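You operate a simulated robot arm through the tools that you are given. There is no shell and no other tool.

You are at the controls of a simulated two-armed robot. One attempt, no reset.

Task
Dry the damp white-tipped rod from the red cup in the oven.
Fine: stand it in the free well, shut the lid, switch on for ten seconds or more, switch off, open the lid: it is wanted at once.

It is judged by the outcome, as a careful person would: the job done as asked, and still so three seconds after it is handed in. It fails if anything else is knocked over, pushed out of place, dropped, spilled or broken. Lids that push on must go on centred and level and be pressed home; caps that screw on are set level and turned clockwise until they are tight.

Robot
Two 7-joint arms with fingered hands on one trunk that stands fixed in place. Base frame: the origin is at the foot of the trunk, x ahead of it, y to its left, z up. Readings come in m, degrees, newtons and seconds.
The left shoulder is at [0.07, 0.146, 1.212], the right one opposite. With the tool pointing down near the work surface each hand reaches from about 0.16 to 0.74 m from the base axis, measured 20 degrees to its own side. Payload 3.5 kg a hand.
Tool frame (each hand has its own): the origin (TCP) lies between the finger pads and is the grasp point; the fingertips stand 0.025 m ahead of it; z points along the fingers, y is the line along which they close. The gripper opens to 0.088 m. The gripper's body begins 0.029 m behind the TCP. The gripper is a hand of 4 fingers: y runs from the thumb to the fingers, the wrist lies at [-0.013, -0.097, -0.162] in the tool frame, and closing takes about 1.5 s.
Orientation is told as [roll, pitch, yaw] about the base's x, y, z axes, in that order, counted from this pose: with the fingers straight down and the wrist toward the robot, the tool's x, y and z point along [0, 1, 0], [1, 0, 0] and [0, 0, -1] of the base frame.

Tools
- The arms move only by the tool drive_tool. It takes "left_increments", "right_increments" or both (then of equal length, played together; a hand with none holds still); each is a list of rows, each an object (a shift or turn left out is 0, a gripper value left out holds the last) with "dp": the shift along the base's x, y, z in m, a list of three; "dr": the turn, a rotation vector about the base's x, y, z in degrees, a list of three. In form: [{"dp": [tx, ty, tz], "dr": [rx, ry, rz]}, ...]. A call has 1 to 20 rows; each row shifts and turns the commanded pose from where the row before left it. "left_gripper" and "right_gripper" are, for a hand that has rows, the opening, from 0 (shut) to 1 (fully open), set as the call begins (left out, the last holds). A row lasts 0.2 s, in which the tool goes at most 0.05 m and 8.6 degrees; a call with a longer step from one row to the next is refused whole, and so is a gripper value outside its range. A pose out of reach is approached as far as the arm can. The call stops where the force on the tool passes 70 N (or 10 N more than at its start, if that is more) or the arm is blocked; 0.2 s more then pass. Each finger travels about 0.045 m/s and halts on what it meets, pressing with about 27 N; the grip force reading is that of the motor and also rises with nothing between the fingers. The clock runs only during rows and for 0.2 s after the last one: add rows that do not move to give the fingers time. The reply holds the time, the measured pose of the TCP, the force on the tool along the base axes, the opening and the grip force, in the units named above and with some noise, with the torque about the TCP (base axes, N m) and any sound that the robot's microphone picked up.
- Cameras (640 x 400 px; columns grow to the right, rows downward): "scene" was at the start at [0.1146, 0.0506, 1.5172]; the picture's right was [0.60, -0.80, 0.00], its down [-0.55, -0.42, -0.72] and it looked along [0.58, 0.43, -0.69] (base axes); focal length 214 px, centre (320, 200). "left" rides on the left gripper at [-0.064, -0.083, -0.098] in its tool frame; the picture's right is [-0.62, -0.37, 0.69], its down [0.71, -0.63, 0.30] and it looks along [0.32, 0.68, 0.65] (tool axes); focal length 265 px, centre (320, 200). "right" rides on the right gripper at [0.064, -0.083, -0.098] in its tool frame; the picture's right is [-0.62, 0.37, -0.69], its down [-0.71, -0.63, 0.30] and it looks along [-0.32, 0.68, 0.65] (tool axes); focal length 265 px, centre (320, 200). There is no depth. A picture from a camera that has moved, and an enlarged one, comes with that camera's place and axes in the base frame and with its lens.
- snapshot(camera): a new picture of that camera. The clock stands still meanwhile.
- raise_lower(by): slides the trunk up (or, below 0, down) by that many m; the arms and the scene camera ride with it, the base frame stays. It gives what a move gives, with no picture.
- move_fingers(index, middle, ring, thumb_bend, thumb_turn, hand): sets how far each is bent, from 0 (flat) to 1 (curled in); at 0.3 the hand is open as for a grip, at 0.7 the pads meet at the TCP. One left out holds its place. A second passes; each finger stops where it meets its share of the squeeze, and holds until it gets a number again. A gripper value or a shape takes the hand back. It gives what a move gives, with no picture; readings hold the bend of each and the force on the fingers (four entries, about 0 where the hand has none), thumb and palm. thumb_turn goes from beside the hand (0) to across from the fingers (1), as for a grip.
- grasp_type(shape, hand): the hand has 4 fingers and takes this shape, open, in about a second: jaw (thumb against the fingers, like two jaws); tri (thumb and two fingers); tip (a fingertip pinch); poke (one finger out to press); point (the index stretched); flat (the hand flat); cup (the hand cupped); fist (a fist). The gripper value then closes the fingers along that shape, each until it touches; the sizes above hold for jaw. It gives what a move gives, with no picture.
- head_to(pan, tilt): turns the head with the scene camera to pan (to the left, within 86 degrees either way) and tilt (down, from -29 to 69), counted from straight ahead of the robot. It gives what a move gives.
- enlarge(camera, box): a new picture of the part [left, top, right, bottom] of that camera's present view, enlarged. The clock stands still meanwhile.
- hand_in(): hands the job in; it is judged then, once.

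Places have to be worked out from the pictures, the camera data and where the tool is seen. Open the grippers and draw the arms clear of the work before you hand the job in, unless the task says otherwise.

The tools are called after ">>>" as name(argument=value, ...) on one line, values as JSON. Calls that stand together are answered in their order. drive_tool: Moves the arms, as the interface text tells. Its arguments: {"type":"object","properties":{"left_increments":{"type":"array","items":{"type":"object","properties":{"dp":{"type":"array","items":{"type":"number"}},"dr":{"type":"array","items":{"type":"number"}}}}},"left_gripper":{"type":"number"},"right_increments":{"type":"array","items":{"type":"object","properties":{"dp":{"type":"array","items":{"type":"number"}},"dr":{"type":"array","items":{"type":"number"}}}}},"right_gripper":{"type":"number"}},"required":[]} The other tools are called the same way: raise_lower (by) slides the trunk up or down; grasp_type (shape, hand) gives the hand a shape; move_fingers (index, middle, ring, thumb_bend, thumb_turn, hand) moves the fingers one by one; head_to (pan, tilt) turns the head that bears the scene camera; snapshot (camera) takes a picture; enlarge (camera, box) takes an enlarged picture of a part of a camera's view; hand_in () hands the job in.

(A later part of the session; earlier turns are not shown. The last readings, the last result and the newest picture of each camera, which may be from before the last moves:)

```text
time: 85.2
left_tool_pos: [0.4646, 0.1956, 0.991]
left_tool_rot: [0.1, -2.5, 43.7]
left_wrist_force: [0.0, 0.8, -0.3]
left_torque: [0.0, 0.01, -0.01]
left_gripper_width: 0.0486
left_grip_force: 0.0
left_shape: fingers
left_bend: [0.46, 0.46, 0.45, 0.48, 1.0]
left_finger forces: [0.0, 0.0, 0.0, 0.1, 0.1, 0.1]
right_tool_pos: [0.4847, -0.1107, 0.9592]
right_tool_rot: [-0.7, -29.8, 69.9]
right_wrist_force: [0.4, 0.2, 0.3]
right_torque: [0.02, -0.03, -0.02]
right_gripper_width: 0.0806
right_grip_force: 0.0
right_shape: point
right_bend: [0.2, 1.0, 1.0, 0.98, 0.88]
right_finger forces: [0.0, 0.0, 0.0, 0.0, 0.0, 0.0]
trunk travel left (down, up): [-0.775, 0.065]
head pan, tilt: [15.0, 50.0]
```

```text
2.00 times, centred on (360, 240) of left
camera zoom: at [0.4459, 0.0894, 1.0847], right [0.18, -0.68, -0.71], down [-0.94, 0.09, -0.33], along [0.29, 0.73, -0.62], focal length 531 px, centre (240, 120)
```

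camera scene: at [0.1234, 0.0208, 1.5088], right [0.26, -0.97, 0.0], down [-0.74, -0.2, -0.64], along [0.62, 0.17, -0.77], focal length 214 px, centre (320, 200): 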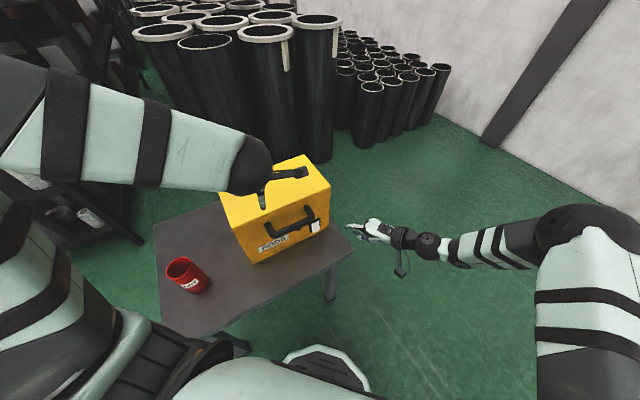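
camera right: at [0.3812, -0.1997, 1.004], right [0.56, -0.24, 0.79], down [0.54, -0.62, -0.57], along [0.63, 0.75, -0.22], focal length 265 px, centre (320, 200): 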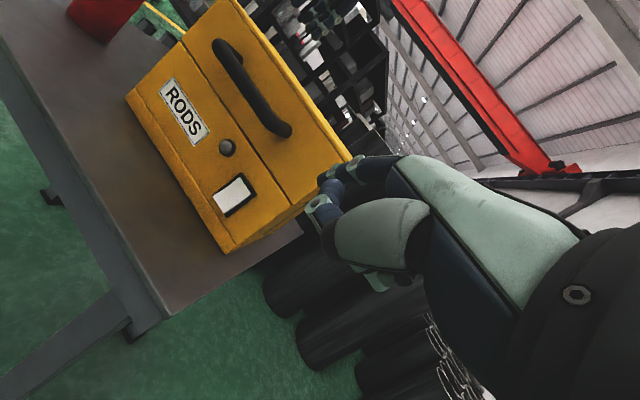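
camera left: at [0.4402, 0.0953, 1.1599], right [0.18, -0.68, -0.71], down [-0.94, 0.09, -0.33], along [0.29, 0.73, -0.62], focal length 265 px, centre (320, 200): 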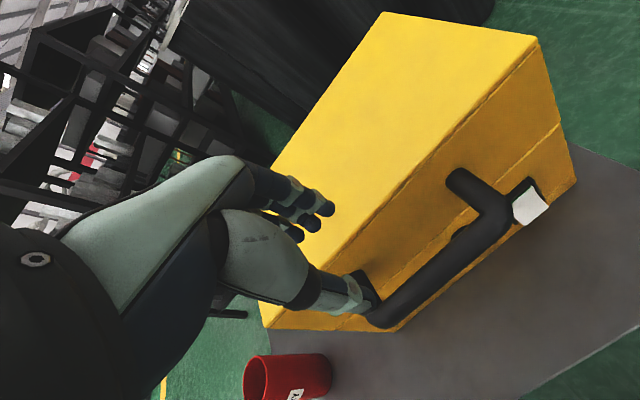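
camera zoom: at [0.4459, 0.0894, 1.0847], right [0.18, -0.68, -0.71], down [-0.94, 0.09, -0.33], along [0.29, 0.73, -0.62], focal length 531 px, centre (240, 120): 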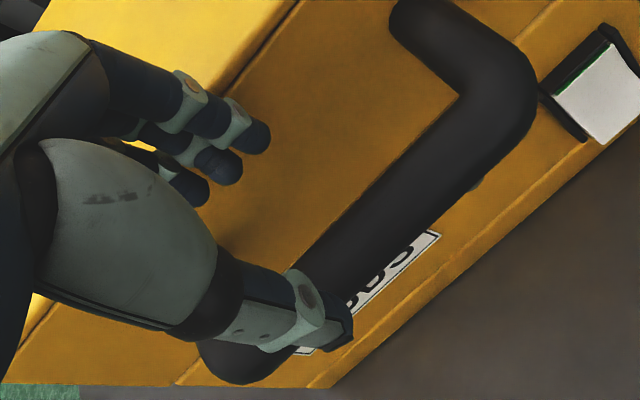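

Projected forward, the bar will sit centred between thumb and fingers, 1 cm deep in the grip. I'll lower the last 7 cm in gentle steps.

>>> drive_tool(left_increments=[{"dp": [0, 0, -0.015]}, {"dp": [0, 0, -0.015]}, {"dp": [0, 0, -0.015]}, {"dp": [0, 0, -0.015]}, {"dp": [0, 0, -0.009]}, {}])

>>> enlarge(camera="right", box=[180, 10, 340, 150])

>>> enlarge(camera="left", box=[240, 140, 480, 340])

```text
time: 86.6
left_tool_pos: [0.4648, 0.196, 0.9221]
left_tool_rot: [0.3, -2.4, 43.6]
left_wrist_force: [0.3, -0.1, 0.9]
left_torque: [0.03, -0.02, -0.02]
left_gripper_width: 0.0487
left_grip_force: 0.1
left_shape: fingers
left_bend: [0.46, 0.46, 0.45, 0.48, 1.0]
left_finger forces: [0.0, 0.1, 0.0, 0.0, 0.0, 0.0]
right_tool_pos: [0.485, -0.1101, 0.9601]
right_tool_rot: [-0.8, -29.8, 70.0]
right_wrist_force: [-0.4, -0.9, 0.2]
right_torque: [0.0, 0.02, -0.01]
right_gripper_width: 0.0803
right_grip_force: 0.0
right_shape: point
right_bend: [0.2, 1.0, 1.0, 0.98, 0.88]
right_finger forces: [0.1, 0.0, 0.0, 0.0, 0.0, 0.0]
trunk travel left (down, up): [-0.775, 0.065]
head pan, tilt: [15.0, 50.0]
```

```text
2.86 times, centred on (260, 80) of right
camera zoom: at [0.3815, -0.1998, 1.0038], right [0.56, -0.24, 0.79], down [0.54, -0.62, -0.57], along [0.63, 0.75, -0.22], focal length 758 px, centre (491, 543)
```

zoom: 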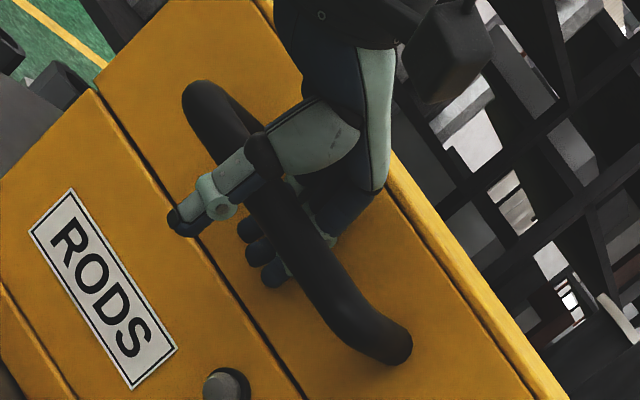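

```text
2.00 times, centred on (360, 240) of left
camera zoom: at [0.4456, 0.0896, 1.0154], right [0.18, -0.68, -0.71], down [-0.94, 0.09, -0.33], along [0.29, 0.73, -0.62], focal length 531 px, centre (240, 120)
```

zoom: 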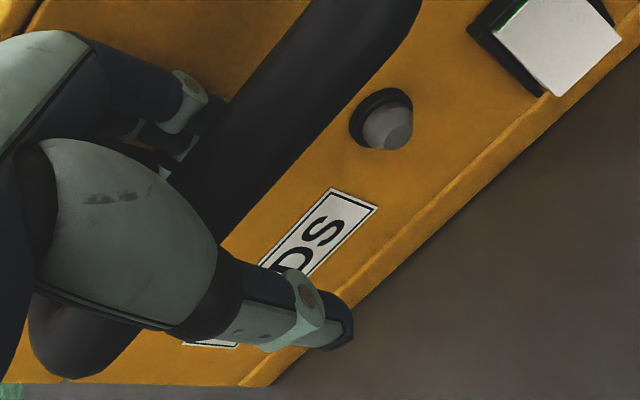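

The bar is well inside the hand, with the thumb in front and three fingers behind, their tips below it. I'll curl the fingers and thumb gradually so the tips close underneath.

>>> move_fingers(hand="left", index=0.55, middle=0.55, ring=0.55, thumb_bend=0.58)

>>> enlarge(camera="right", box=[180, 10, 340, 150])

```text
time: 87.6
left_tool_pos: [0.4643, 0.1965, 0.9208]
left_tool_rot: [0.1, -2.6, 43.5]
left_wrist_force: [0.2, -0.9, -0.8]
left_torque: [0.03, -0.01, -0.01]
left_gripper_width: 0.0286
left_grip_force: 0.0
left_shape: fingers
left_bend: [0.55, 0.55, 0.55, 0.57, 1.0]
left_finger forces: [0.0, 0.0, 0.0, 0.0, 0.0, 0.0]
right_tool_pos: [0.4848, -0.1117, 0.9605]
right_tool_rot: [-0.8, -29.7, 70.0]
right_wrist_force: [-0.3, -0.3, -0.2]
right_torque: [0.02, -0.01, 0.0]
right_gripper_width: 0.0806
right_grip_force: 0.1
right_shape: point
right_bend: [0.2, 1.0, 1.0, 0.98, 0.88]
right_finger forces: [0.1, 0.1, 0.1, 0.0, 0.0, 0.1]
trunk travel left (down, up): [-0.775, 0.065]
head pan, tilt: [15.0, 50.0]
```

```text
2.86 times, centred on (260, 80) of right
camera zoom: at [0.3816, -0.1999, 1.0038], right [0.56, -0.24, 0.79], down [0.54, -0.62, -0.57], along [0.63, 0.75, -0.22], focal length 758 px, centre (491, 543)
```

zoom: 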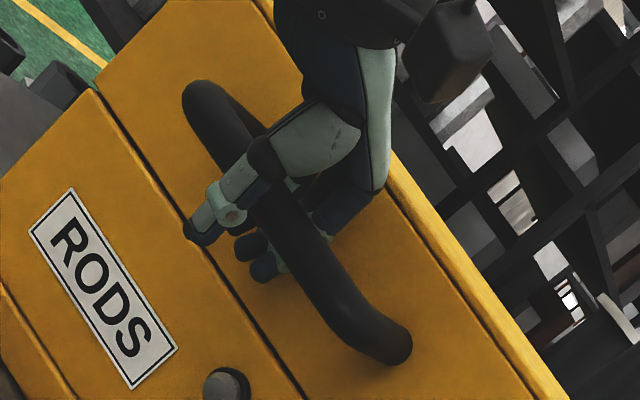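

No contact yet. I'll curl further so the tips close below the bar.

>>> move_fingers(hand="left", index=0.62, middle=0.62, ring=0.62, thumb_bend=0.66)

>>> enlarge(camera="right", box=[180, 10, 340, 150])

>>> enlarge(camera="left", box=[240, 140, 480, 340])

```text
time: 88.6
left_tool_pos: [0.4643, 0.1968, 0.9221]
left_tool_rot: [0.2, -2.5, 43.5]
left_wrist_force: [-0.9, 0.1, 0.5]
left_torque: [0.0, 0.01, 0.03]
left_gripper_width: 0.012
left_grip_force: 0.0
left_shape: fingers
left_bend: [0.62, 0.62, 0.62, 0.66, 1.0]
left_finger forces: [0.1, 0.0, 0.0, 0.0, 0.1, 0.0]
right_tool_pos: [0.4852, -0.1095, 0.9602]
right_tool_rot: [-0.7, -29.7, 70.1]
right_wrist_force: [-0.1, -1.0, -0.3]
right_torque: [0.0, 0.0, 0.02]
right_gripper_width: 0.0805
right_grip_force: 0.0
right_shape: point
right_bend: [0.2, 1.0, 1.0, 0.98, 0.88]
right_finger forces: [0.0, 0.1, 0.0, 0.0, 0.0, 0.0]
trunk travel left (down, up): [-0.775, 0.065]
head pan, tilt: [15.0, 50.0]
```

```text
2.86 times, centred on (260, 80) of right
camera zoom: at [0.3816, -0.1999, 1.0038], right [0.56, -0.24, 0.79], down [0.54, -0.62, -0.57], along [0.63, 0.75, -0.22], focal length 758 px, centre (491, 543)
```

zoom: 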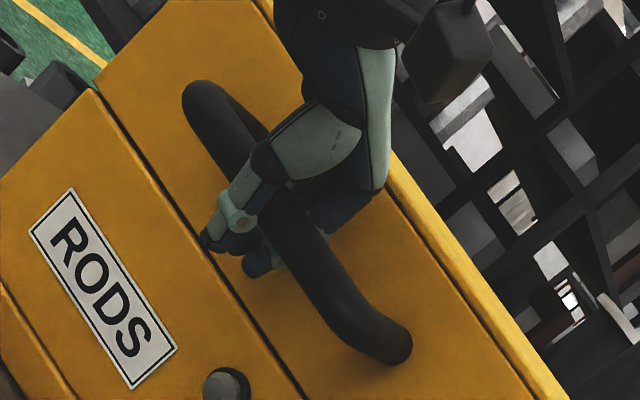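

```text
2.00 times, centred on (360, 240) of left
camera zoom: at [0.4457, 0.0896, 1.0154], right [0.18, -0.68, -0.71], down [-0.94, 0.09, -0.33], along [0.29, 0.73, -0.62], focal length 531 px, centre (240, 120)
```

zoom: 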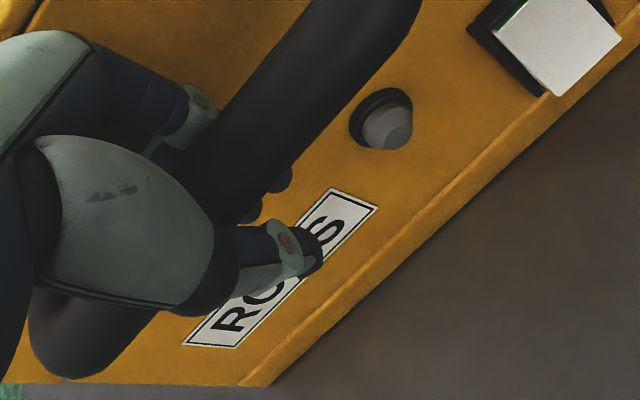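

The fingertips now show under the bar, so it is captured in a ring of thumb and fingers with no squeeze. I'll lift through the slack and then begin the opening arc gently.

>>> drive_tool(left_increments=[{"dp": [0, 0, 0.006]}, {"dp": [0, 0, 0.005]}, {"dp": [0.0017, 0.0016, 0.0109], "dr": [0.35, -0.36, 0]}, {"dp": [0.002, 0.0019, 0.0108], "dr": [0.35, -0.36, 0]}, {}])

>>> enlarge(camera="right", box=[160, 0, 360, 200])

```text
time: 89.8
left_tool_pos: [0.4678, 0.1979, 0.9535]
left_tool_rot: [0.2, -3.5, 43.6]
left_wrist_force: [-1.8, -2.8, -3.2]
left_torque: [-0.03, 0.03, 0.01]
left_gripper_width: 0.0174
left_grip_force: 2.8
left_shape: fingers
left_bend: [0.62, 0.62, 0.62, 0.61, 1.0]
left_finger forces: [0.1, 0.0, 0.1, 0.0, 4.5, 0.1]
right_tool_pos: [0.4841, -0.111, 0.9589]
right_tool_rot: [-0.9, -29.8, 70.0]
right_wrist_force: [-0.5, -0.9, 0.1]
right_torque: [-0.01, -0.02, 0.0]
right_gripper_width: 0.0804
right_grip_force: 0.0
right_shape: point
right_bend: [0.2, 1.0, 1.0, 0.98, 0.88]
right_finger forces: [0.0, 0.0, 0.0, 0.1, 0.1, 0.1]
trunk travel left (down, up): [-0.775, 0.065]
head pan, tilt: [15.0, 50.0]
```

```text
2.00 times, centred on (260, 100) of right
camera zoom: at [0.3816, -0.2002, 1.0037], right [0.56, -0.24, 0.79], down [0.54, -0.62, -0.57], along [0.63, 0.75, -0.22], focal length 531 px, centre (440, 400)
```

zoom: 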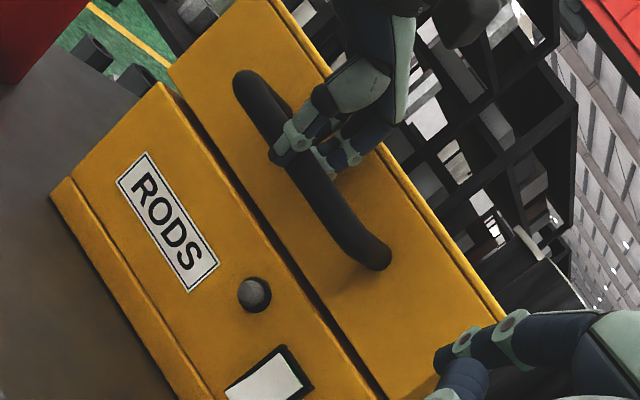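

The lid has started to rise, with small forces. The thumb takes most of the load, so I'll bias the path slightly toward me and continue.

>>> drive_tool(left_increments=[{"dp": [0.001, 0.0009, 0.0106], "dr": [0.35, -0.36, 0]}, {"dp": [0.0014, 0.0013, 0.0105], "dr": [0.35, -0.36, 0]}, {"dp": [0.002, 0.0019, 0.0103], "dr": [0.35, -0.36, 0]}, {}])

>>> enlarge(camera="right", box=[160, 0, 360, 200])

```text
time: 90.8
left_tool_pos: [0.4734, 0.2032, 0.9867]
left_tool_rot: [0.3, -5.1, 43.6]
left_wrist_force: [-1.3, -1.5, 0.9]
left_torque: [-0.02, 0.06, -0.01]
left_gripper_width: 0.0143
left_grip_force: 0.7
left_shape: fingers
left_bend: [0.62, 0.62, 0.62, 0.63, 1.0]
left_finger forces: [0.1, 0.1, 0.0, 0.1, 2.1, 0.0]
right_tool_pos: [0.4843, -0.1099, 0.9593]
right_tool_rot: [-0.8, -29.8, 70.0]
right_wrist_force: [-0.8, 0.2, -0.4]
right_torque: [0.03, 0.0, -0.02]
right_gripper_width: 0.0806
right_grip_force: 0.0
right_shape: point
right_bend: [0.2, 1.0, 1.0, 0.98, 0.88]
right_finger forces: [0.1, 0.0, 0.0, 0.1, 0.0, 0.0]
trunk travel left (down, up): [-0.775, 0.065]
head pan, tilt: [15.0, 50.0]
```

```text
2.00 times, centred on (260, 100) of right
camera zoom: at [0.3815, -0.2001, 1.0038], right [0.56, -0.24, 0.79], down [0.54, -0.62, -0.57], along [0.63, 0.75, -0.22], focal length 531 px, centre (440, 400)
```

zoom: 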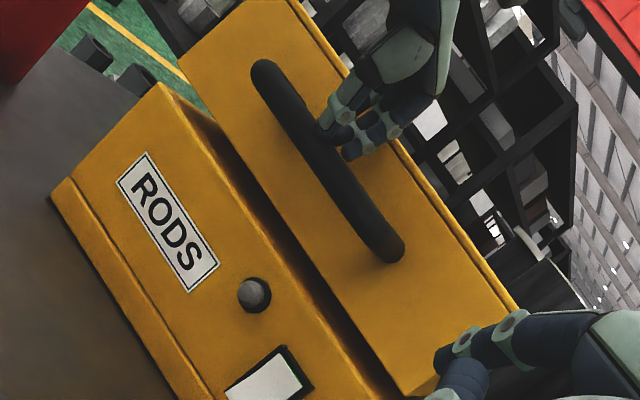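

The lid rose about 6°, but the bar has slid to the fingertips, so a loose ring isn't enough to lift. I'll lower the lid gently back down and re-grip with a firm squeeze.

>>> drive_tool(left_increments=[{"dp": [-0.002, -0.0019, -0.0103], "dr": [-0.35, 0.36, 0]}, {"dp": [-0.0014, -0.0013, -0.0105], "dr": [-0.35, 0.36, 0]}, {"dp": [-0.001, -0.0009, -0.0106], "dr": [-0.35, 0.36, 0]}, {}])

>>> enlarge(camera="right", box=[160, 0, 360, 200])

```text
time: 91.8
left_tool_pos: [0.4668, 0.1976, 0.959]
left_tool_rot: [0.0, -4.1, 43.5]
left_wrist_force: [-6.3, -7.2, 30.7]
left_torque: [-0.39, 0.37, 0.01]
left_gripper_width: 0.0133
left_grip_force: 13.5
left_shape: fingers
left_bend: [0.62, 0.62, 0.62, 0.68, 1.0]
left_finger forces: [0.0, 0.1, 0.1, 0.0, 27.4, 0.0]
right_tool_pos: [0.4811, -0.1137, 0.9607]
right_tool_rot: [-1.0, -30.0, 70.1]
right_wrist_force: [-0.4, -0.1, -0.4]
right_torque: [0.0, -0.03, -0.02]
right_gripper_width: 0.0807
right_grip_force: 0.0
right_shape: point
right_bend: [0.2, 1.0, 1.0, 0.98, 0.88]
right_finger forces: [0.1, 0.0, 0.1, 0.1, 0.0, 0.0]
trunk travel left (down, up): [-0.775, 0.065]
head pan, tilt: [15.0, 50.0]
```

```text
2.00 times, centred on (260, 100) of right
camera zoom: at [0.3778, -0.2025, 1.0052], right [0.56, -0.24, 0.79], down [0.54, -0.62, -0.57], along [0.63, 0.75, -0.22], focal length 531 px, centre (440, 400)
```

zoom: 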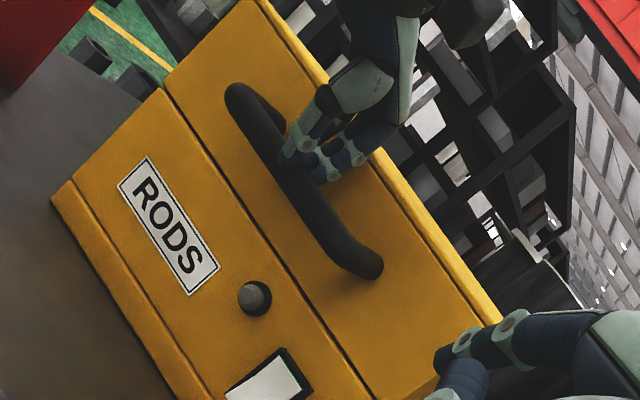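

The lid is closed again, but I'm pushing down about 30 N. I'll ease up right away.

>>> drive_tool(left_increments=[{"dp": [0, 0, 0.006]}, {"dp": [0, 0, 0.006]}, {}])

>>> enlarge(camera="right", box=[160, 0, 360, 200])

>>> enlarge(camera="scene", box=[220, 140, 380, 280])

```text
time: 92.6
left_tool_pos: [0.4664, 0.1999, 0.9671]
left_tool_rot: [0.3, -3.5, 43.7]
left_wrist_force: [0.1, -0.1, -0.3]
left_torque: [0.0, 0.0, -0.01]
left_gripper_width: 0.0116
left_grip_force: 0.2
left_shape: fingers
left_bend: [0.62, 0.62, 0.62, 0.66, 1.0]
left_finger forces: [0.0, 0.0, 0.0, 0.0, 0.1, 0.0]
right_tool_pos: [0.4838, -0.1086, 0.9611]
right_tool_rot: [-0.8, -29.8, 70.0]
right_wrist_force: [-0.2, 0.0, 0.3]
right_torque: [0.0, -0.04, -0.01]
right_gripper_width: 0.0807
right_grip_force: 0.1
right_shape: point
right_bend: [0.2, 1.0, 1.0, 0.98, 0.88]
right_finger forces: [0.0, 0.0, 0.0, 0.0, 0.0, 0.1]
trunk travel left (down, up): [-0.775, 0.065]
head pan, tilt: [15.0, 50.0]
```

```text
2.00 times, centred on (260, 100) of right
camera zoom: at [0.3814, -0.1998, 1.0038], right [0.56, -0.24, 0.79], down [0.54, -0.62, -0.57], along [0.63, 0.75, -0.22], focal length 531 px, centre (440, 400)
```

zoom: 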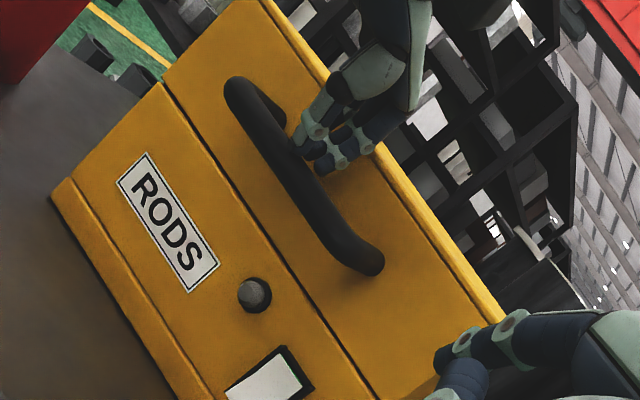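

```text
2.86 times, centred on (300, 210) of scene
camera zoom: at [0.123, 0.0207, 1.5086], right [0.26, -0.97, 0.0], down [-0.74, -0.2, -0.64], along [0.62, 0.17, -0.77], focal length 613 px, centre (377, 171)
```

zoom: 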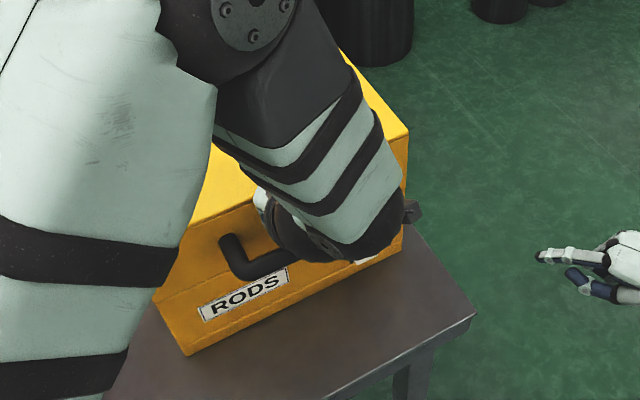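

The oven is exactly where it was and the lid is closed. I'll open the fingers, lower the hand so the bar sits deep, and take a firm grip this time.

>>> move_fingers(hand="left", index=0.46, middle=0.46, ring=0.45, thumb_bend=0.46)

>>> drive_tool(left_increments=[{"dp": [-0.001, -0.0015, -0.012], "dr": [-0.35, 0.36, 0]}, {"dp": [-0.001, -0.0015, -0.015], "dr": [-0.35, 0.36, 0]}, {"dp": [0, 0, -0.015]}, {"dp": [0, 0, -0.008]}, {}])

>>> enlarge(camera="right", box=[180, 10, 340, 150])

>>> enlarge(camera="left", box=[240, 140, 480, 340])

```text
time: 93.6
left_tool_pos: [0.4674, 0.1977, 0.9675]
left_tool_rot: [0.2, -3.5, 43.6]
left_wrist_force: [-3.9, -3.3, -1.7]
left_torque: [-0.01, 0.02, 0.07]
left_gripper_width: 0.0494
left_grip_force: 2.0
left_shape: fingers
left_bend: [0.46, 0.49, 0.45, 0.46, 1.0]
left_finger forces: [0.1, 5.2, 0.0, 0.0, 0.0, 0.0]
right_tool_pos: [0.4846, -0.1107, 0.9602]
right_tool_rot: [-0.8, -29.9, 70.0]
right_wrist_force: [0.1, -1.0, 0.4]
right_torque: [0.05, 0.02, 0.0]
right_gripper_width: 0.0809
right_grip_force: 0.1
right_shape: point
right_bend: [0.2, 1.0, 1.0, 0.98, 0.88]
right_finger forces: [0.1, 0.0, 0.0, 0.0, 0.0, 0.0]
trunk travel left (down, up): [-0.775, 0.065]
head pan, tilt: [15.0, 50.0]
```

```text
time: 94.8
left_tool_pos: [0.4655, 0.1971, 0.9161]
left_tool_rot: [0.1, -2.6, 43.6]
left_wrist_force: [-0.2, 0.4, 0.7]
left_torque: [0.04, 0.02, 0.02]
left_gripper_width: 0.0497
left_grip_force: 0.3
left_shape: fingers
left_bend: [0.46, 0.46, 0.45, 0.46, 1.0]
left_finger forces: [0.0, 0.3, 0.0, 0.1, 0.0, 0.0]
right_tool_pos: [0.4843, -0.1094, 0.9591]
right_tool_rot: [-0.8, -29.8, 70.0]
right_wrist_force: [-0.7, 0.3, 0.2]
right_torque: [-0.04, -0.01, -0.01]
right_gripper_width: 0.0806
right_grip_force: 0.0
right_shape: point
right_bend: [0.2, 1.0, 1.0, 0.98, 0.88]
right_finger forces: [0.0, 0.1, 0.1, 0.0, 0.0, 0.0]
trunk travel left (down, up): [-0.775, 0.065]
head pan, tilt: [15.0, 50.0]
```

```text
2.86 times, centred on (260, 80) of right
camera zoom: at [0.3815, -0.1999, 1.0038], right [0.56, -0.24, 0.79], down [0.54, -0.62, -0.57], along [0.63, 0.75, -0.22], focal length 758 px, centre (491, 543)
```

zoom: 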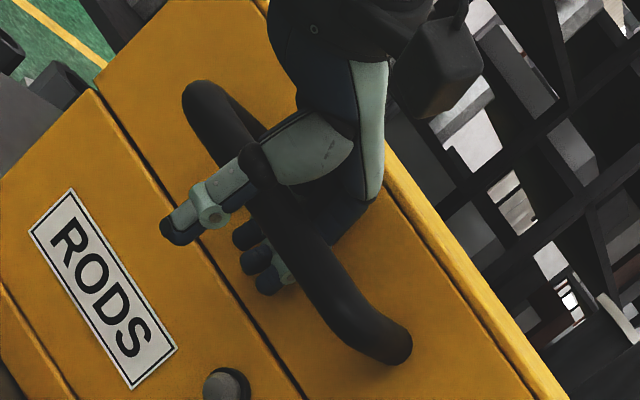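

```text
2.00 times, centred on (360, 240) of left
camera zoom: at [0.4472, 0.0901, 1.0103], right [0.18, -0.68, -0.71], down [-0.94, 0.09, -0.33], along [0.29, 0.73, -0.62], focal length 531 px, centre (240, 120)
```

zoom: 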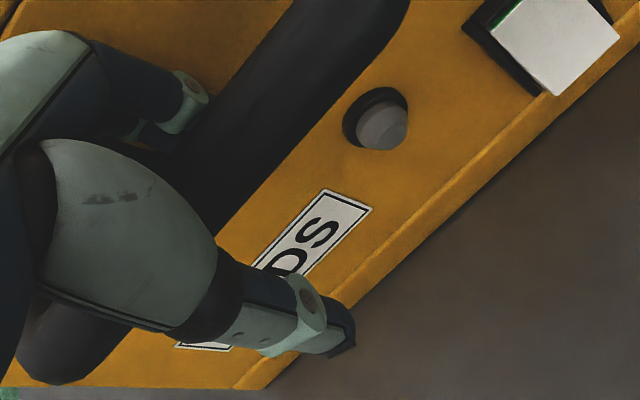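

The bar is deep in the hand with no load. I'll now close firmly around it.

>>> move_fingers(hand="left", index=0.62, middle=0.62, ring=0.62, thumb_bend=0.64)

>>> move_fingers(hand="left", index=0.74, middle=0.74, ring=0.74, thumb_bend=0.76)

>>> enlarge(camera="right", box=[180, 10, 340, 150])

>>> enlarge(camera="left", box=[240, 140, 480, 340])

```text
time: 95.8
left_tool_pos: [0.4644, 0.1953, 0.9168]
left_tool_rot: [0.2, -2.5, 43.6]
left_wrist_force: [-0.8, 0.2, 0.7]
left_torque: [0.04, -0.01, -0.01]
left_gripper_width: 0.0138
left_grip_force: 0.1
left_shape: fingers
left_bend: [0.62, 0.62, 0.62, 0.64, 1.0]
left_finger forces: [0.0, 0.1, 0.0, 0.0, 0.0, 0.0]
right_tool_pos: [0.4849, -0.1105, 0.959]
right_tool_rot: [-0.8, -29.8, 70.0]
right_wrist_force: [0.7, 0.0, 0.1]
right_torque: [0.01, 0.01, 0.0]
right_gripper_width: 0.0807
right_grip_force: 0.0
right_shape: point
right_bend: [0.2, 1.0, 1.0, 0.98, 0.88]
right_finger forces: [0.0, 0.1, 0.0, 0.1, 0.1, 0.1]
trunk travel left (down, up): [-0.775, 0.065]
head pan, tilt: [15.0, 50.0]
```

```text
time: 96.8
left_tool_pos: [0.4652, 0.1956, 0.9176]
left_tool_rot: [0.2, -2.5, 43.5]
left_wrist_force: [0.1, -0.4, -0.6]
left_torque: [0.02, -0.01, 0.02]
left_gripper_width: 0.0
left_grip_force: 0.3
left_shape: fingers
left_bend: [0.73, 0.74, 0.74, 0.73, 1.0]
left_finger forces: [0.0, 0.0, 0.0, 0.0, 1.0, 0.0]
right_tool_pos: [0.486, -0.1111, 0.9598]
right_tool_rot: [-0.8, -29.7, 70.0]
right_wrist_force: [0.1, 0.0, -0.2]
right_torque: [0.0, 0.03, -0.03]
right_gripper_width: 0.0809
right_grip_force: 0.1
right_shape: point
right_bend: [0.2, 1.0, 1.0, 0.98, 0.88]
right_finger forces: [0.1, 0.0, 0.0, 0.1, 0.1, 0.0]
trunk travel left (down, up): [-0.775, 0.065]
head pan, tilt: [15.0, 50.0]
```

```text
2.86 times, centred on (260, 80) of right
camera zoom: at [0.3816, -0.2, 1.0038], right [0.56, -0.24, 0.79], down [0.54, -0.62, -0.57], along [0.63, 0.75, -0.22], focal length 758 px, centre (491, 543)
```

zoom: 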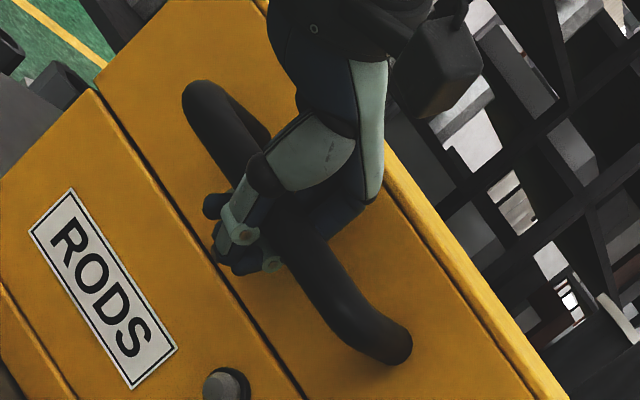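

```text
2.00 times, centred on (360, 240) of left
camera zoom: at [0.447, 0.0899, 1.0103], right [0.18, -0.68, -0.71], down [-0.94, 0.09, -0.33], along [0.29, 0.73, -0.62], focal length 531 px, centre (240, 120)
```

zoom: 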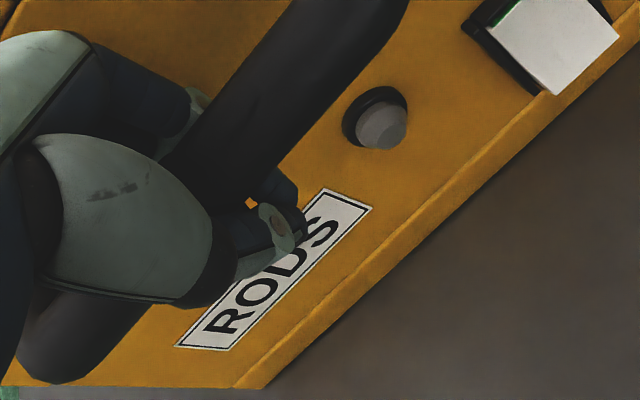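

The fingers have passed beneath the bar and met the thumb, so the ring is closed with almost no squeeze. I'll curl the fingers a bit more to make a solid hook underneath.

>>> move_fingers(hand="left", index=0.84, middle=0.84, ring=0.84)

>>> enlarge(camera="right", box=[180, 10, 340, 150])

```text
time: 97.8
left_tool_pos: [0.4658, 0.1964, 0.9172]
left_tool_rot: [0.1, -2.5, 43.6]
left_wrist_force: [2.2, 3.2, -3.7]
left_torque: [-0.07, -0.06, -0.05]
left_gripper_width: 0.0002
left_grip_force: 2.0
left_shape: fingers
left_bend: [0.77, 0.83, 0.83, 0.73, 1.0]
left_finger forces: [0.0, 0.1, 4.6, 0.0, 0.1, 0.0]
right_tool_pos: [0.4852, -0.1094, 0.9602]
right_tool_rot: [-0.7, -29.8, 70.1]
right_wrist_force: [-0.8, 0.5, 0.0]
right_torque: [0.04, 0.03, 0.01]
right_gripper_width: 0.0805
right_grip_force: 0.0
right_shape: point
right_bend: [0.2, 1.0, 1.0, 0.98, 0.88]
right_finger forces: [0.0, 0.1, 0.0, 0.1, 0.0, 0.0]
trunk travel left (down, up): [-0.775, 0.065]
head pan, tilt: [15.0, 50.0]
```

```text
2.86 times, centred on (260, 80) of right
camera zoom: at [0.3823, -0.1992, 1.0036], right [0.56, -0.24, 0.79], down [0.54, -0.62, -0.57], along [0.63, 0.75, -0.22], focal length 758 px, centre (491, 543)
```

zoom: 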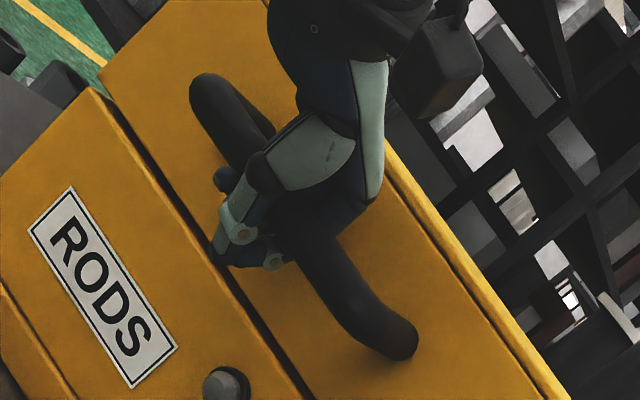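

Curling the fingers already lifted the lid a crack, so the hook is carrying the bar. I'll start the opening arc in small steps.

>>> drive_tool(left_increments=[{"dp": [0.0017, 0.0016, 0.0109], "dr": [0.35, -0.36, 0]}, {"dp": [0.002, 0.0019, 0.0108], "dr": [0.35, -0.36, 0]}, {"dp": [0.0024, 0.0023, 0.0106], "dr": [0.35, -0.36, 0]}, {}])

>>> enlarge(camera="right", box=[160, 0, 360, 200])

```text
time: 98.8
left_tool_pos: [0.473, 0.2023, 0.9488]
left_tool_rot: [0.2, -4.0, 43.5]
left_wrist_force: [3.1, 3.3, -5.4]
left_torque: [-0.13, -0.04, -0.08]
left_gripper_width: 0.0
left_grip_force: 3.8
left_shape: fingers
left_bend: [0.77, 0.83, 0.83, 0.73, 1.0]
left_finger forces: [0.1, 0.0, 6.6, 0.0, 0.0, 0.1]
right_tool_pos: [0.4862, -0.1095, 0.9575]
right_tool_rot: [-0.7, -29.7, 70.0]
right_wrist_force: [0.6, 0.2, -0.5]
right_torque: [0.01, 0.04, -0.01]
right_gripper_width: 0.0804
right_grip_force: 0.1
right_shape: point
right_bend: [0.2, 1.0, 1.0, 0.98, 0.88]
right_finger forces: [0.1, 0.0, 0.0, 0.0, 0.1, 0.0]
trunk travel left (down, up): [-0.775, 0.065]
head pan, tilt: [15.0, 50.0]
```

```text
2.00 times, centred on (260, 100) of right
camera zoom: at [0.3827, -0.199, 1.0035], right [0.56, -0.24, 0.79], down [0.54, -0.62, -0.57], along [0.63, 0.75, -0.23], focal length 531 px, centre (440, 400)
```

zoom: 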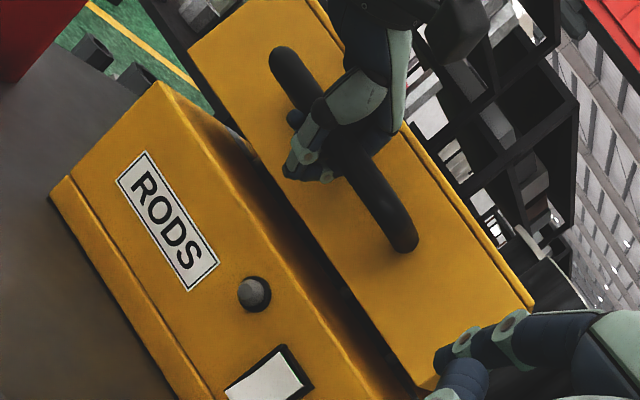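

The lid rises securely now. The hand is pulled slightly inward, so I'll bias the path a little toward the oven and continue.

>>> drive_tool(left_increments=[{"dp": [0.0033, 0.0032, 0.0105], "dr": [0.41, -0.44, 0]}, {"dp": [0.0036, 0.0034, 0.0103], "dr": [0.41, -0.44, 0]}, {"dp": [0.004, 0.0038, 0.0102], "dr": [0.41, -0.44, 0]}, {"dp": [0.0043, 0.004, 0.0099], "dr": [0.41, -0.44, 0]}, {}])

>>> enlarge(camera="right", box=[160, 0, 360, 200])

```text
time: 100.0
left_tool_pos: [0.4875, 0.2178, 0.9895]
left_tool_rot: [0.2, -6.5, 43.6]
left_wrist_force: [1.0, 3.0, -5.6]
left_torque: [-0.15, -0.03, -0.05]
left_gripper_width: 0.0
left_grip_force: 2.9
left_shape: fingers
left_bend: [0.77, 0.83, 0.83, 0.73, 1.0]
left_finger forces: [0.0, 0.0, 6.4, 0.1, 0.0, 0.1]
right_tool_pos: [0.4857, -0.1089, 0.9596]
right_tool_rot: [-0.6, -29.7, 70.0]
right_wrist_force: [0.2, -0.5, -0.4]
right_torque: [0.0, 0.0, -0.01]
right_gripper_width: 0.0805
right_grip_force: 0.1
right_shape: point
right_bend: [0.2, 1.0, 1.0, 0.98, 0.88]
right_finger forces: [0.1, 0.1, 0.0, 0.1, 0.0, 0.1]
trunk travel left (down, up): [-0.775, 0.065]
head pan, tilt: [15.0, 50.0]
```

```text
2.00 times, centred on (260, 100) of right
camera zoom: at [0.3825, -0.1991, 1.0036], right [0.56, -0.24, 0.79], down [0.54, -0.62, -0.57], along [0.63, 0.75, -0.22], focal length 531 px, centre (440, 400)
```

zoom: 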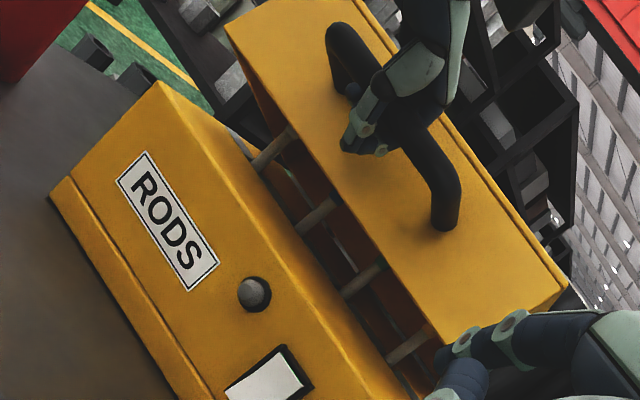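

The lid is clearly opening, with the rods visible underneath. I'll continue the arc.

>>> drive_tool(left_increments=[{"dp": [0.0043, 0.004, 0.0097], "dr": [0.6, -0.63, 0]}, {"dp": [0.0046, 0.0043, 0.0094], "dr": [0.7, -0.74, 0]}, {"dp": [0.0048, 0.0045, 0.0092], "dr": [0.82, -0.87, 0]}, {"dp": [0.0051, 0.0048, 0.0089], "dr": [0.82, -0.87, 0]}, {"dp": [0.0053, 0.005, 0.0086], "dr": [0.82, -0.87, 0]}, {}])

>>> enlarge(camera="right", box=[160, 0, 360, 200])

```text
time: 101.4
left_tool_pos: [0.5134, 0.2414, 1.0339]
left_tool_rot: [0.3, -11.8, 43.7]
left_wrist_force: [2.3, 6.3, -10.9]
left_torque: [-0.31, -0.06, -0.1]
left_gripper_width: 0.0001
left_grip_force: 5.9
left_shape: fingers
left_bend: [0.77, 0.83, 0.83, 0.73, 1.0]
left_finger forces: [0.6, 0.0, 11.3, 0.0, 0.0, 0.1]
right_tool_pos: [0.4856, -0.1078, 0.9585]
right_tool_rot: [-0.8, -29.8, 70.0]
right_wrist_force: [-0.1, 0.6, 0.3]
right_torque: [0.0, 0.03, -0.01]
right_gripper_width: 0.0804
right_grip_force: 0.0
right_shape: point
right_bend: [0.2, 1.0, 1.0, 0.98, 0.88]
right_finger forces: [0.1, 0.0, 0.0, 0.0, 0.0, 0.0]
trunk travel left (down, up): [-0.775, 0.065]
head pan, tilt: [15.0, 50.0]
```

```text
2.00 times, centred on (260, 100) of right
camera zoom: at [0.3834, -0.198, 1.0034], right [0.57, -0.23, 0.79], down [0.54, -0.62, -0.57], along [0.63, 0.75, -0.23], focal length 531 px, centre (440, 400)
```

zoom: 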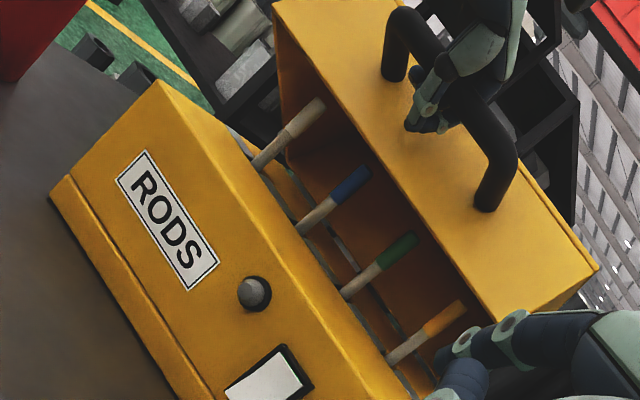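

The lid is about a third open. The force shows the hand drifting outward from the hinge, about 12 N radial, so I'll correct inward by about 4–5 mm while continuing.

>>> drive_tool(left_increments=[{"dp": [0.0073, 0.0069, 0.0058], "dr": [0.82, -0.87, 0]}, {"dp": [0.0075, 0.007, 0.0057], "dr": [0.82, -0.87, 0]}, {"dp": [0.0063, 0.0059, 0.0068], "dr": [0.82, -0.87, 0]}, {}])

>>> enlarge(camera="right", box=[180, 0, 400, 200])

```text
time: 102.4
left_tool_pos: [0.534, 0.259, 1.0537]
left_tool_rot: [0.2, -15.5, 43.7]
left_wrist_force: [-0.7, 0.8, -4.9]
left_torque: [-0.09, -0.05, -0.02]
left_gripper_width: 0.0001
left_grip_force: 2.2
left_shape: fingers
left_bend: [0.77, 0.83, 0.83, 0.73, 1.0]
left_finger forces: [0.1, 0.0, 4.1, 0.0, 0.0, 0.1]
right_tool_pos: [0.4855, -0.1084, 0.9594]
right_tool_rot: [-0.8, -29.8, 70.0]
right_wrist_force: [1.0, 0.9, -0.2]
right_torque: [-0.03, 0.0, 0.01]
right_gripper_width: 0.0808
right_grip_force: 0.0
right_shape: point
right_bend: [0.2, 1.0, 1.0, 0.98, 0.88]
right_finger forces: [0.0, 0.1, 0.0, 0.0, 0.0, 0.0]
trunk travel left (down, up): [-0.775, 0.065]
head pan, tilt: [15.0, 50.0]
```

```text
2.00 times, centred on (290, 100) of right
camera zoom: at [0.382, -0.1995, 1.0037], right [0.56, -0.24, 0.79], down [0.54, -0.62, -0.57], along [0.63, 0.75, -0.22], focal length 531 px, centre (380, 400)
```

zoom: 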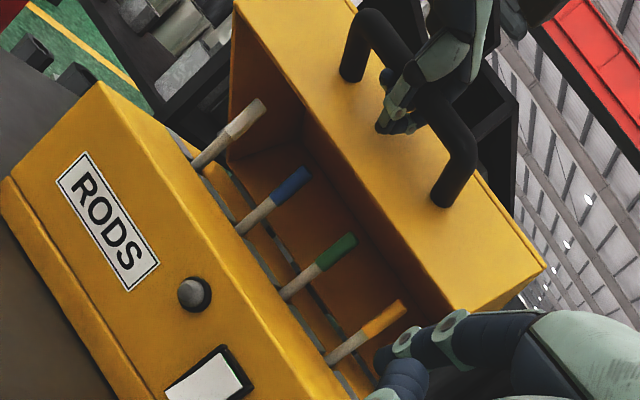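

Forces are back to a few newtons and all four rods stand undisturbed. I'll continue.

>>> drive_tool(left_increments=[{"dp": [0.0068, 0.0064, 0.0061], "dr": [0.96, -1.02, 0]}, {"dp": [0.007, 0.0066, 0.0058], "dr": [0.96, -1.02, 0]}, {"dp": [0.0072, 0.0068, 0.0054], "dr": [0.96, -1.02, 0]}, {"dp": [0.0074, 0.0069, 0.005], "dr": [0.96, -1.02, 0]}, {"dp": [0.0075, 0.0071, 0.0046], "dr": [0.96, -1.02, 0]}, {}])

>>> enlarge(camera="right", box=[180, 0, 400, 200])

```text
time: 103.8
left_tool_pos: [0.5681, 0.2917, 1.0813]
left_tool_rot: [0.1, -22.5, 43.5]
left_wrist_force: [-2.2, -2.1, -0.4]
left_torque: [0.01, -0.05, 0.0]
left_gripper_width: 0.0
left_grip_force: 2.7
left_shape: fingers
left_bend: [0.77, 0.83, 0.84, 0.73, 1.0]
left_finger forces: [0.1, 0.0, 0.6, 0.0, 4.7, 0.0]
right_tool_pos: [0.4849, -0.1103, 0.9592]
right_tool_rot: [-0.7, -29.8, 70.0]
right_wrist_force: [-0.6, -0.2, -0.1]
right_torque: [0.02, -0.01, -0.01]
right_gripper_width: 0.0807
right_grip_force: 0.1
right_shape: point
right_bend: [0.2, 1.0, 1.0, 0.98, 0.88]
right_finger forces: [0.0, 0.0, 0.0, 0.0, 0.1, 0.0]
trunk travel left (down, up): [-0.775, 0.065]
head pan, tilt: [15.0, 50.0]
```

```text
2.00 times, centred on (290, 100) of right
camera zoom: at [0.3813, -0.2002, 1.0038], right [0.56, -0.24, 0.79], down [0.54, -0.62, -0.57], along [0.63, 0.75, -0.22], focal length 531 px, centre (380, 400)
```

zoom: 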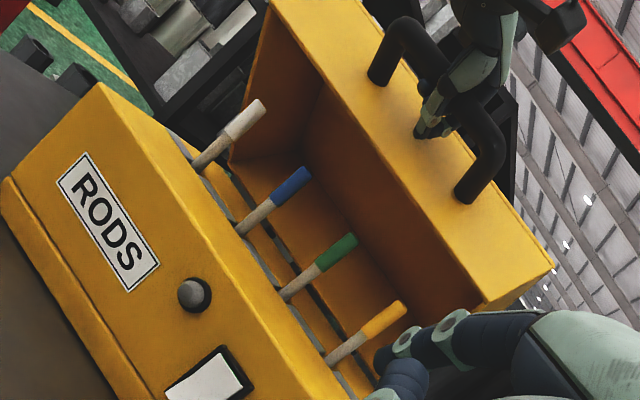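

The forces are very low and the thumb is pushing the bar back. I'll continue toward upright.

>>> drive_tool(left_increments=[{"dp": [0.0074, 0.0069, 0.0045], "dr": [0.69, -0.73, 0]}, {"dp": [0.0075, 0.0071, 0.0041], "dr": [0.69, -0.73, 0]}, {"dp": [0.0076, 0.0072, 0.0036], "dr": [0.69, -0.73, 0]}, {"dp": [0.0077, 0.0073, 0.0032], "dr": [0.69, -0.73, 0]}, {"dp": [0.0079, 0.0074, 0.0027], "dr": [0.5, -0.53, 0]}, {"dp": [0.0079, 0.0075, 0.0022], "dr": [0.5, -0.53, 0]}, {}])

>>> enlarge(camera="right", box=[200, 0, 420, 200])

```text
time: 105.4
left_tool_pos: [0.6137, 0.3363, 1.1038]
left_tool_rot: [0.0, -28.3, 43.7]
left_wrist_force: [-2.5, -1.5, 4.7]
left_torque: [-0.06, 0.02, 0.0]
left_gripper_width: 0.0
left_grip_force: 6.9
left_shape: fingers
left_bend: [0.77, 0.83, 0.84, 0.73, 1.0]
left_finger forces: [0.0, 0.0, 0.0, 0.0, 13.2, 0.0]
right_tool_pos: [0.4831, -0.1113, 0.9599]
right_tool_rot: [-0.8, -29.9, 70.0]
right_wrist_force: [-0.2, 0.4, 0.0]
right_torque: [0.02, -0.01, 0.0]
right_gripper_width: 0.0808
right_grip_force: 0.0
right_shape: point
right_bend: [0.2, 1.0, 1.0, 0.98, 0.88]
right_finger forces: [0.1, 0.0, 0.0, 0.0, 0.0, 0.0]
trunk travel left (down, up): [-0.775, 0.065]
head pan, tilt: [15.0, 50.0]
```

```text
2.00 times, centred on (310, 100) of right
camera zoom: at [0.3806, -0.2006, 1.0041], right [0.56, -0.24, 0.79], down [0.54, -0.62, -0.57], along [0.63, 0.75, -0.22], focal length 531 px, centre (340, 400)
```

zoom: 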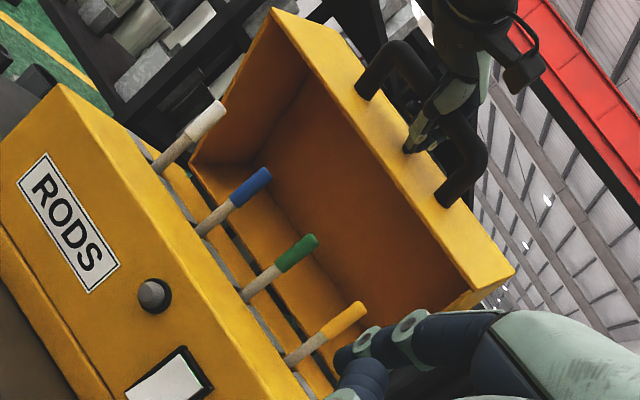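

Nearly upright. The bar now pushes up on the hand by about 5 N, so I'll raise the path slightly and continue past vertical.

>>> drive_tool(left_increments=[{"dp": [0.008, 0.0075, 0.0029]}, {"dp": [0.008, 0.0076, 0.0025]}, {"dp": [0.0081, 0.0076, 0.0015]}, {"dp": [0.0081, 0.0076, 0.0003], "dr": [-0.34, 0.36, 0]}, {"dp": [0.0081, 0.0076, -0.0002], "dr": [-0.34, 0.36, 0]}, {}])

>>> enlarge(camera="right", box=[200, 0, 420, 200])

```text
time: 106.8
left_tool_pos: [0.6542, 0.3749, 1.1082]
left_tool_rot: [0.1, -27.1, 43.6]
left_wrist_force: [-0.5, 1.1, 4.7]
left_torque: [-0.02, 0.07, -0.05]
left_gripper_width: 0.0
left_grip_force: 7.5
left_shape: fingers
left_bend: [0.77, 0.83, 0.84, 0.73, 1.0]
left_finger forces: [0.2, 0.1, 1.5, 0.0, 13.2, 0.0]
right_tool_pos: [0.4845, -0.109, 0.9608]
right_tool_rot: [-0.8, -29.7, 70.0]
right_wrist_force: [0.0, -0.4, 0.6]
right_torque: [0.01, 0.02, -0.03]
right_gripper_width: 0.0805
right_grip_force: 0.0
right_shape: point
right_bend: [0.2, 1.0, 1.0, 0.98, 0.88]
right_finger forces: [0.1, 0.0, 0.1, 0.0, 0.1, 0.0]
trunk travel left (down, up): [-0.775, 0.065]
head pan, tilt: [15.0, 50.0]
```

```text
2.00 times, centred on (310, 100) of right
camera zoom: at [0.3808, -0.2002, 1.0041], right [0.56, -0.24, 0.79], down [0.54, -0.62, -0.57], along [0.63, 0.75, -0.22], focal length 531 px, centre (340, 400)
```

zoom: 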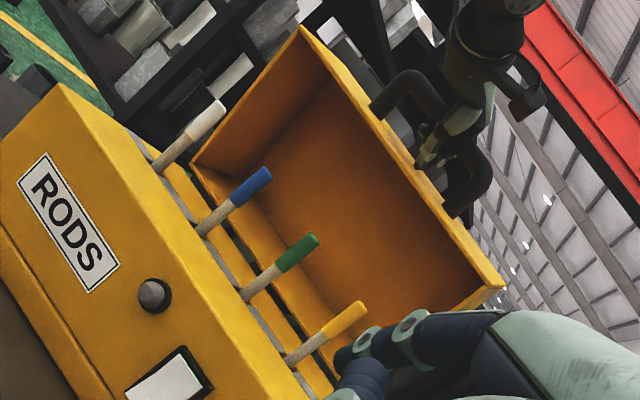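

Past vertical with low forces. I'll continue the last 19° toward the original open position, watching for the stop.

>>> drive_tool(left_increments=[{"dp": [0.0081, 0.0076, 0.0008], "dr": [-0.7, 0.74, 0]}, {"dp": [0.008, 0.0075, 0.0], "dr": [-0.8, 0.85, 0]}, {"dp": [0.008, 0.0075, -0.0012], "dr": [-0.8, 0.85, 0]}, {"dp": [0.0079, 0.0075, -0.0018], "dr": [-0.8, 0.85, 0]}, {}])

>>> enlarge(camera="right", box=[200, 0, 420, 200])

```text
time: 108.0
left_tool_pos: [0.6877, 0.403, 1.106]
left_tool_rot: [0.2, -22.6, 43.6]
left_wrist_force: [0.9, 0.7, 2.3]
left_torque: [-0.01, -0.05, 0.01]
left_gripper_width: 0.0
left_grip_force: 0.0
left_shape: fingers
left_bend: [0.77, 0.83, 0.84, 0.73, 1.0]
left_finger forces: [0.0, 0.1, 0.0, 0.0, 0.0, 0.1]
right_tool_pos: [0.4847, -0.1108, 0.9602]
right_tool_rot: [-0.7, -29.9, 70.1]
right_wrist_force: [0.3, 0.0, 0.5]
right_torque: [-0.03, -0.01, 0.04]
right_gripper_width: 0.0806
right_grip_force: 0.0
right_shape: point
right_bend: [0.2, 1.0, 1.0, 0.98, 0.88]
right_finger forces: [0.1, 0.1, 0.0, 0.0, 0.1, 0.0]
trunk travel left (down, up): [-0.775, 0.065]
head pan, tilt: [15.0, 50.0]
```

```text
2.00 times, centred on (310, 100) of right
camera zoom: at [0.3813, -0.2, 1.0039], right [0.56, -0.24, 0.79], down [0.54, -0.62, -0.57], along [0.63, 0.75, -0.22], focal length 531 px, centre (340, 400)
```

zoom: 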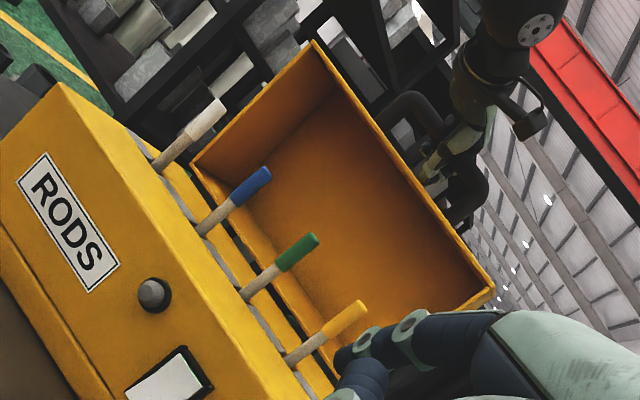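

The forces are essentially zero. I'll continue the last few centimetres to the original resting position.

>>> drive_tool(left_increments=[{"dp": [0.0079, 0.0074, -0.0024], "dr": [-0.8, 0.85, 0]}, {"dp": [0.0078, 0.0073, -0.0029], "dr": [-0.8, 0.85, 0]}, {"dp": [0.0076, 0.0072, -0.0033], "dr": [-0.8, 0.85, 0]}, {}])

>>> enlarge(camera="right", box=[200, 0, 420, 200])

```text
time: 109.0
left_tool_pos: [0.7101, 0.426, 1.0978]
left_tool_rot: [0.0, -19.0, 43.7]
left_wrist_force: [1.1, 0.4, 2.3]
left_torque: [-0.02, -0.02, -0.02]
left_gripper_width: 0.0
left_grip_force: 0.7
left_shape: fingers
left_bend: [0.77, 0.83, 0.84, 0.73, 1.0]
left_finger forces: [0.0, 0.0, 0.4, 0.0, 0.0, 0.0]
right_tool_pos: [0.4831, -0.1104, 0.9601]
right_tool_rot: [-0.8, -29.8, 70.0]
right_wrist_force: [-1.2, -0.5, -0.5]
right_torque: [0.01, -0.02, 0.01]
right_gripper_width: 0.0807
right_grip_force: 0.0
right_shape: point
right_bend: [0.2, 1.0, 1.0, 0.98, 0.88]
right_finger forces: [0.0, 0.0, 0.1, 0.0, 0.0, 0.0]
trunk travel left (down, up): [-0.775, 0.065]
head pan, tilt: [15.0, 50.0]
```

```text
2.00 times, centred on (310, 100) of right
camera zoom: at [0.3815, -0.1999, 1.0038], right [0.56, -0.24, 0.79], down [0.54, -0.62, -0.57], along [0.63, 0.75, -0.22], focal length 531 px, centre (340, 400)
```

zoom: 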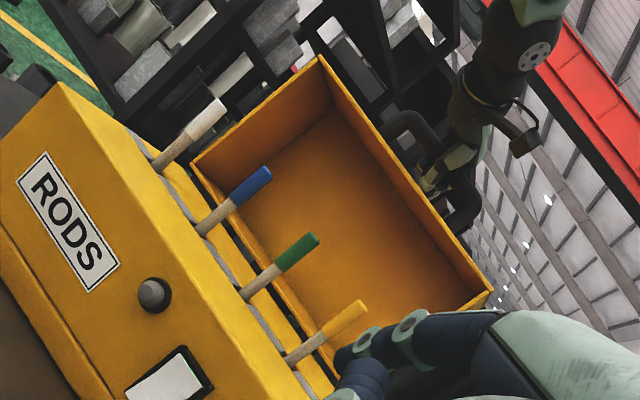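

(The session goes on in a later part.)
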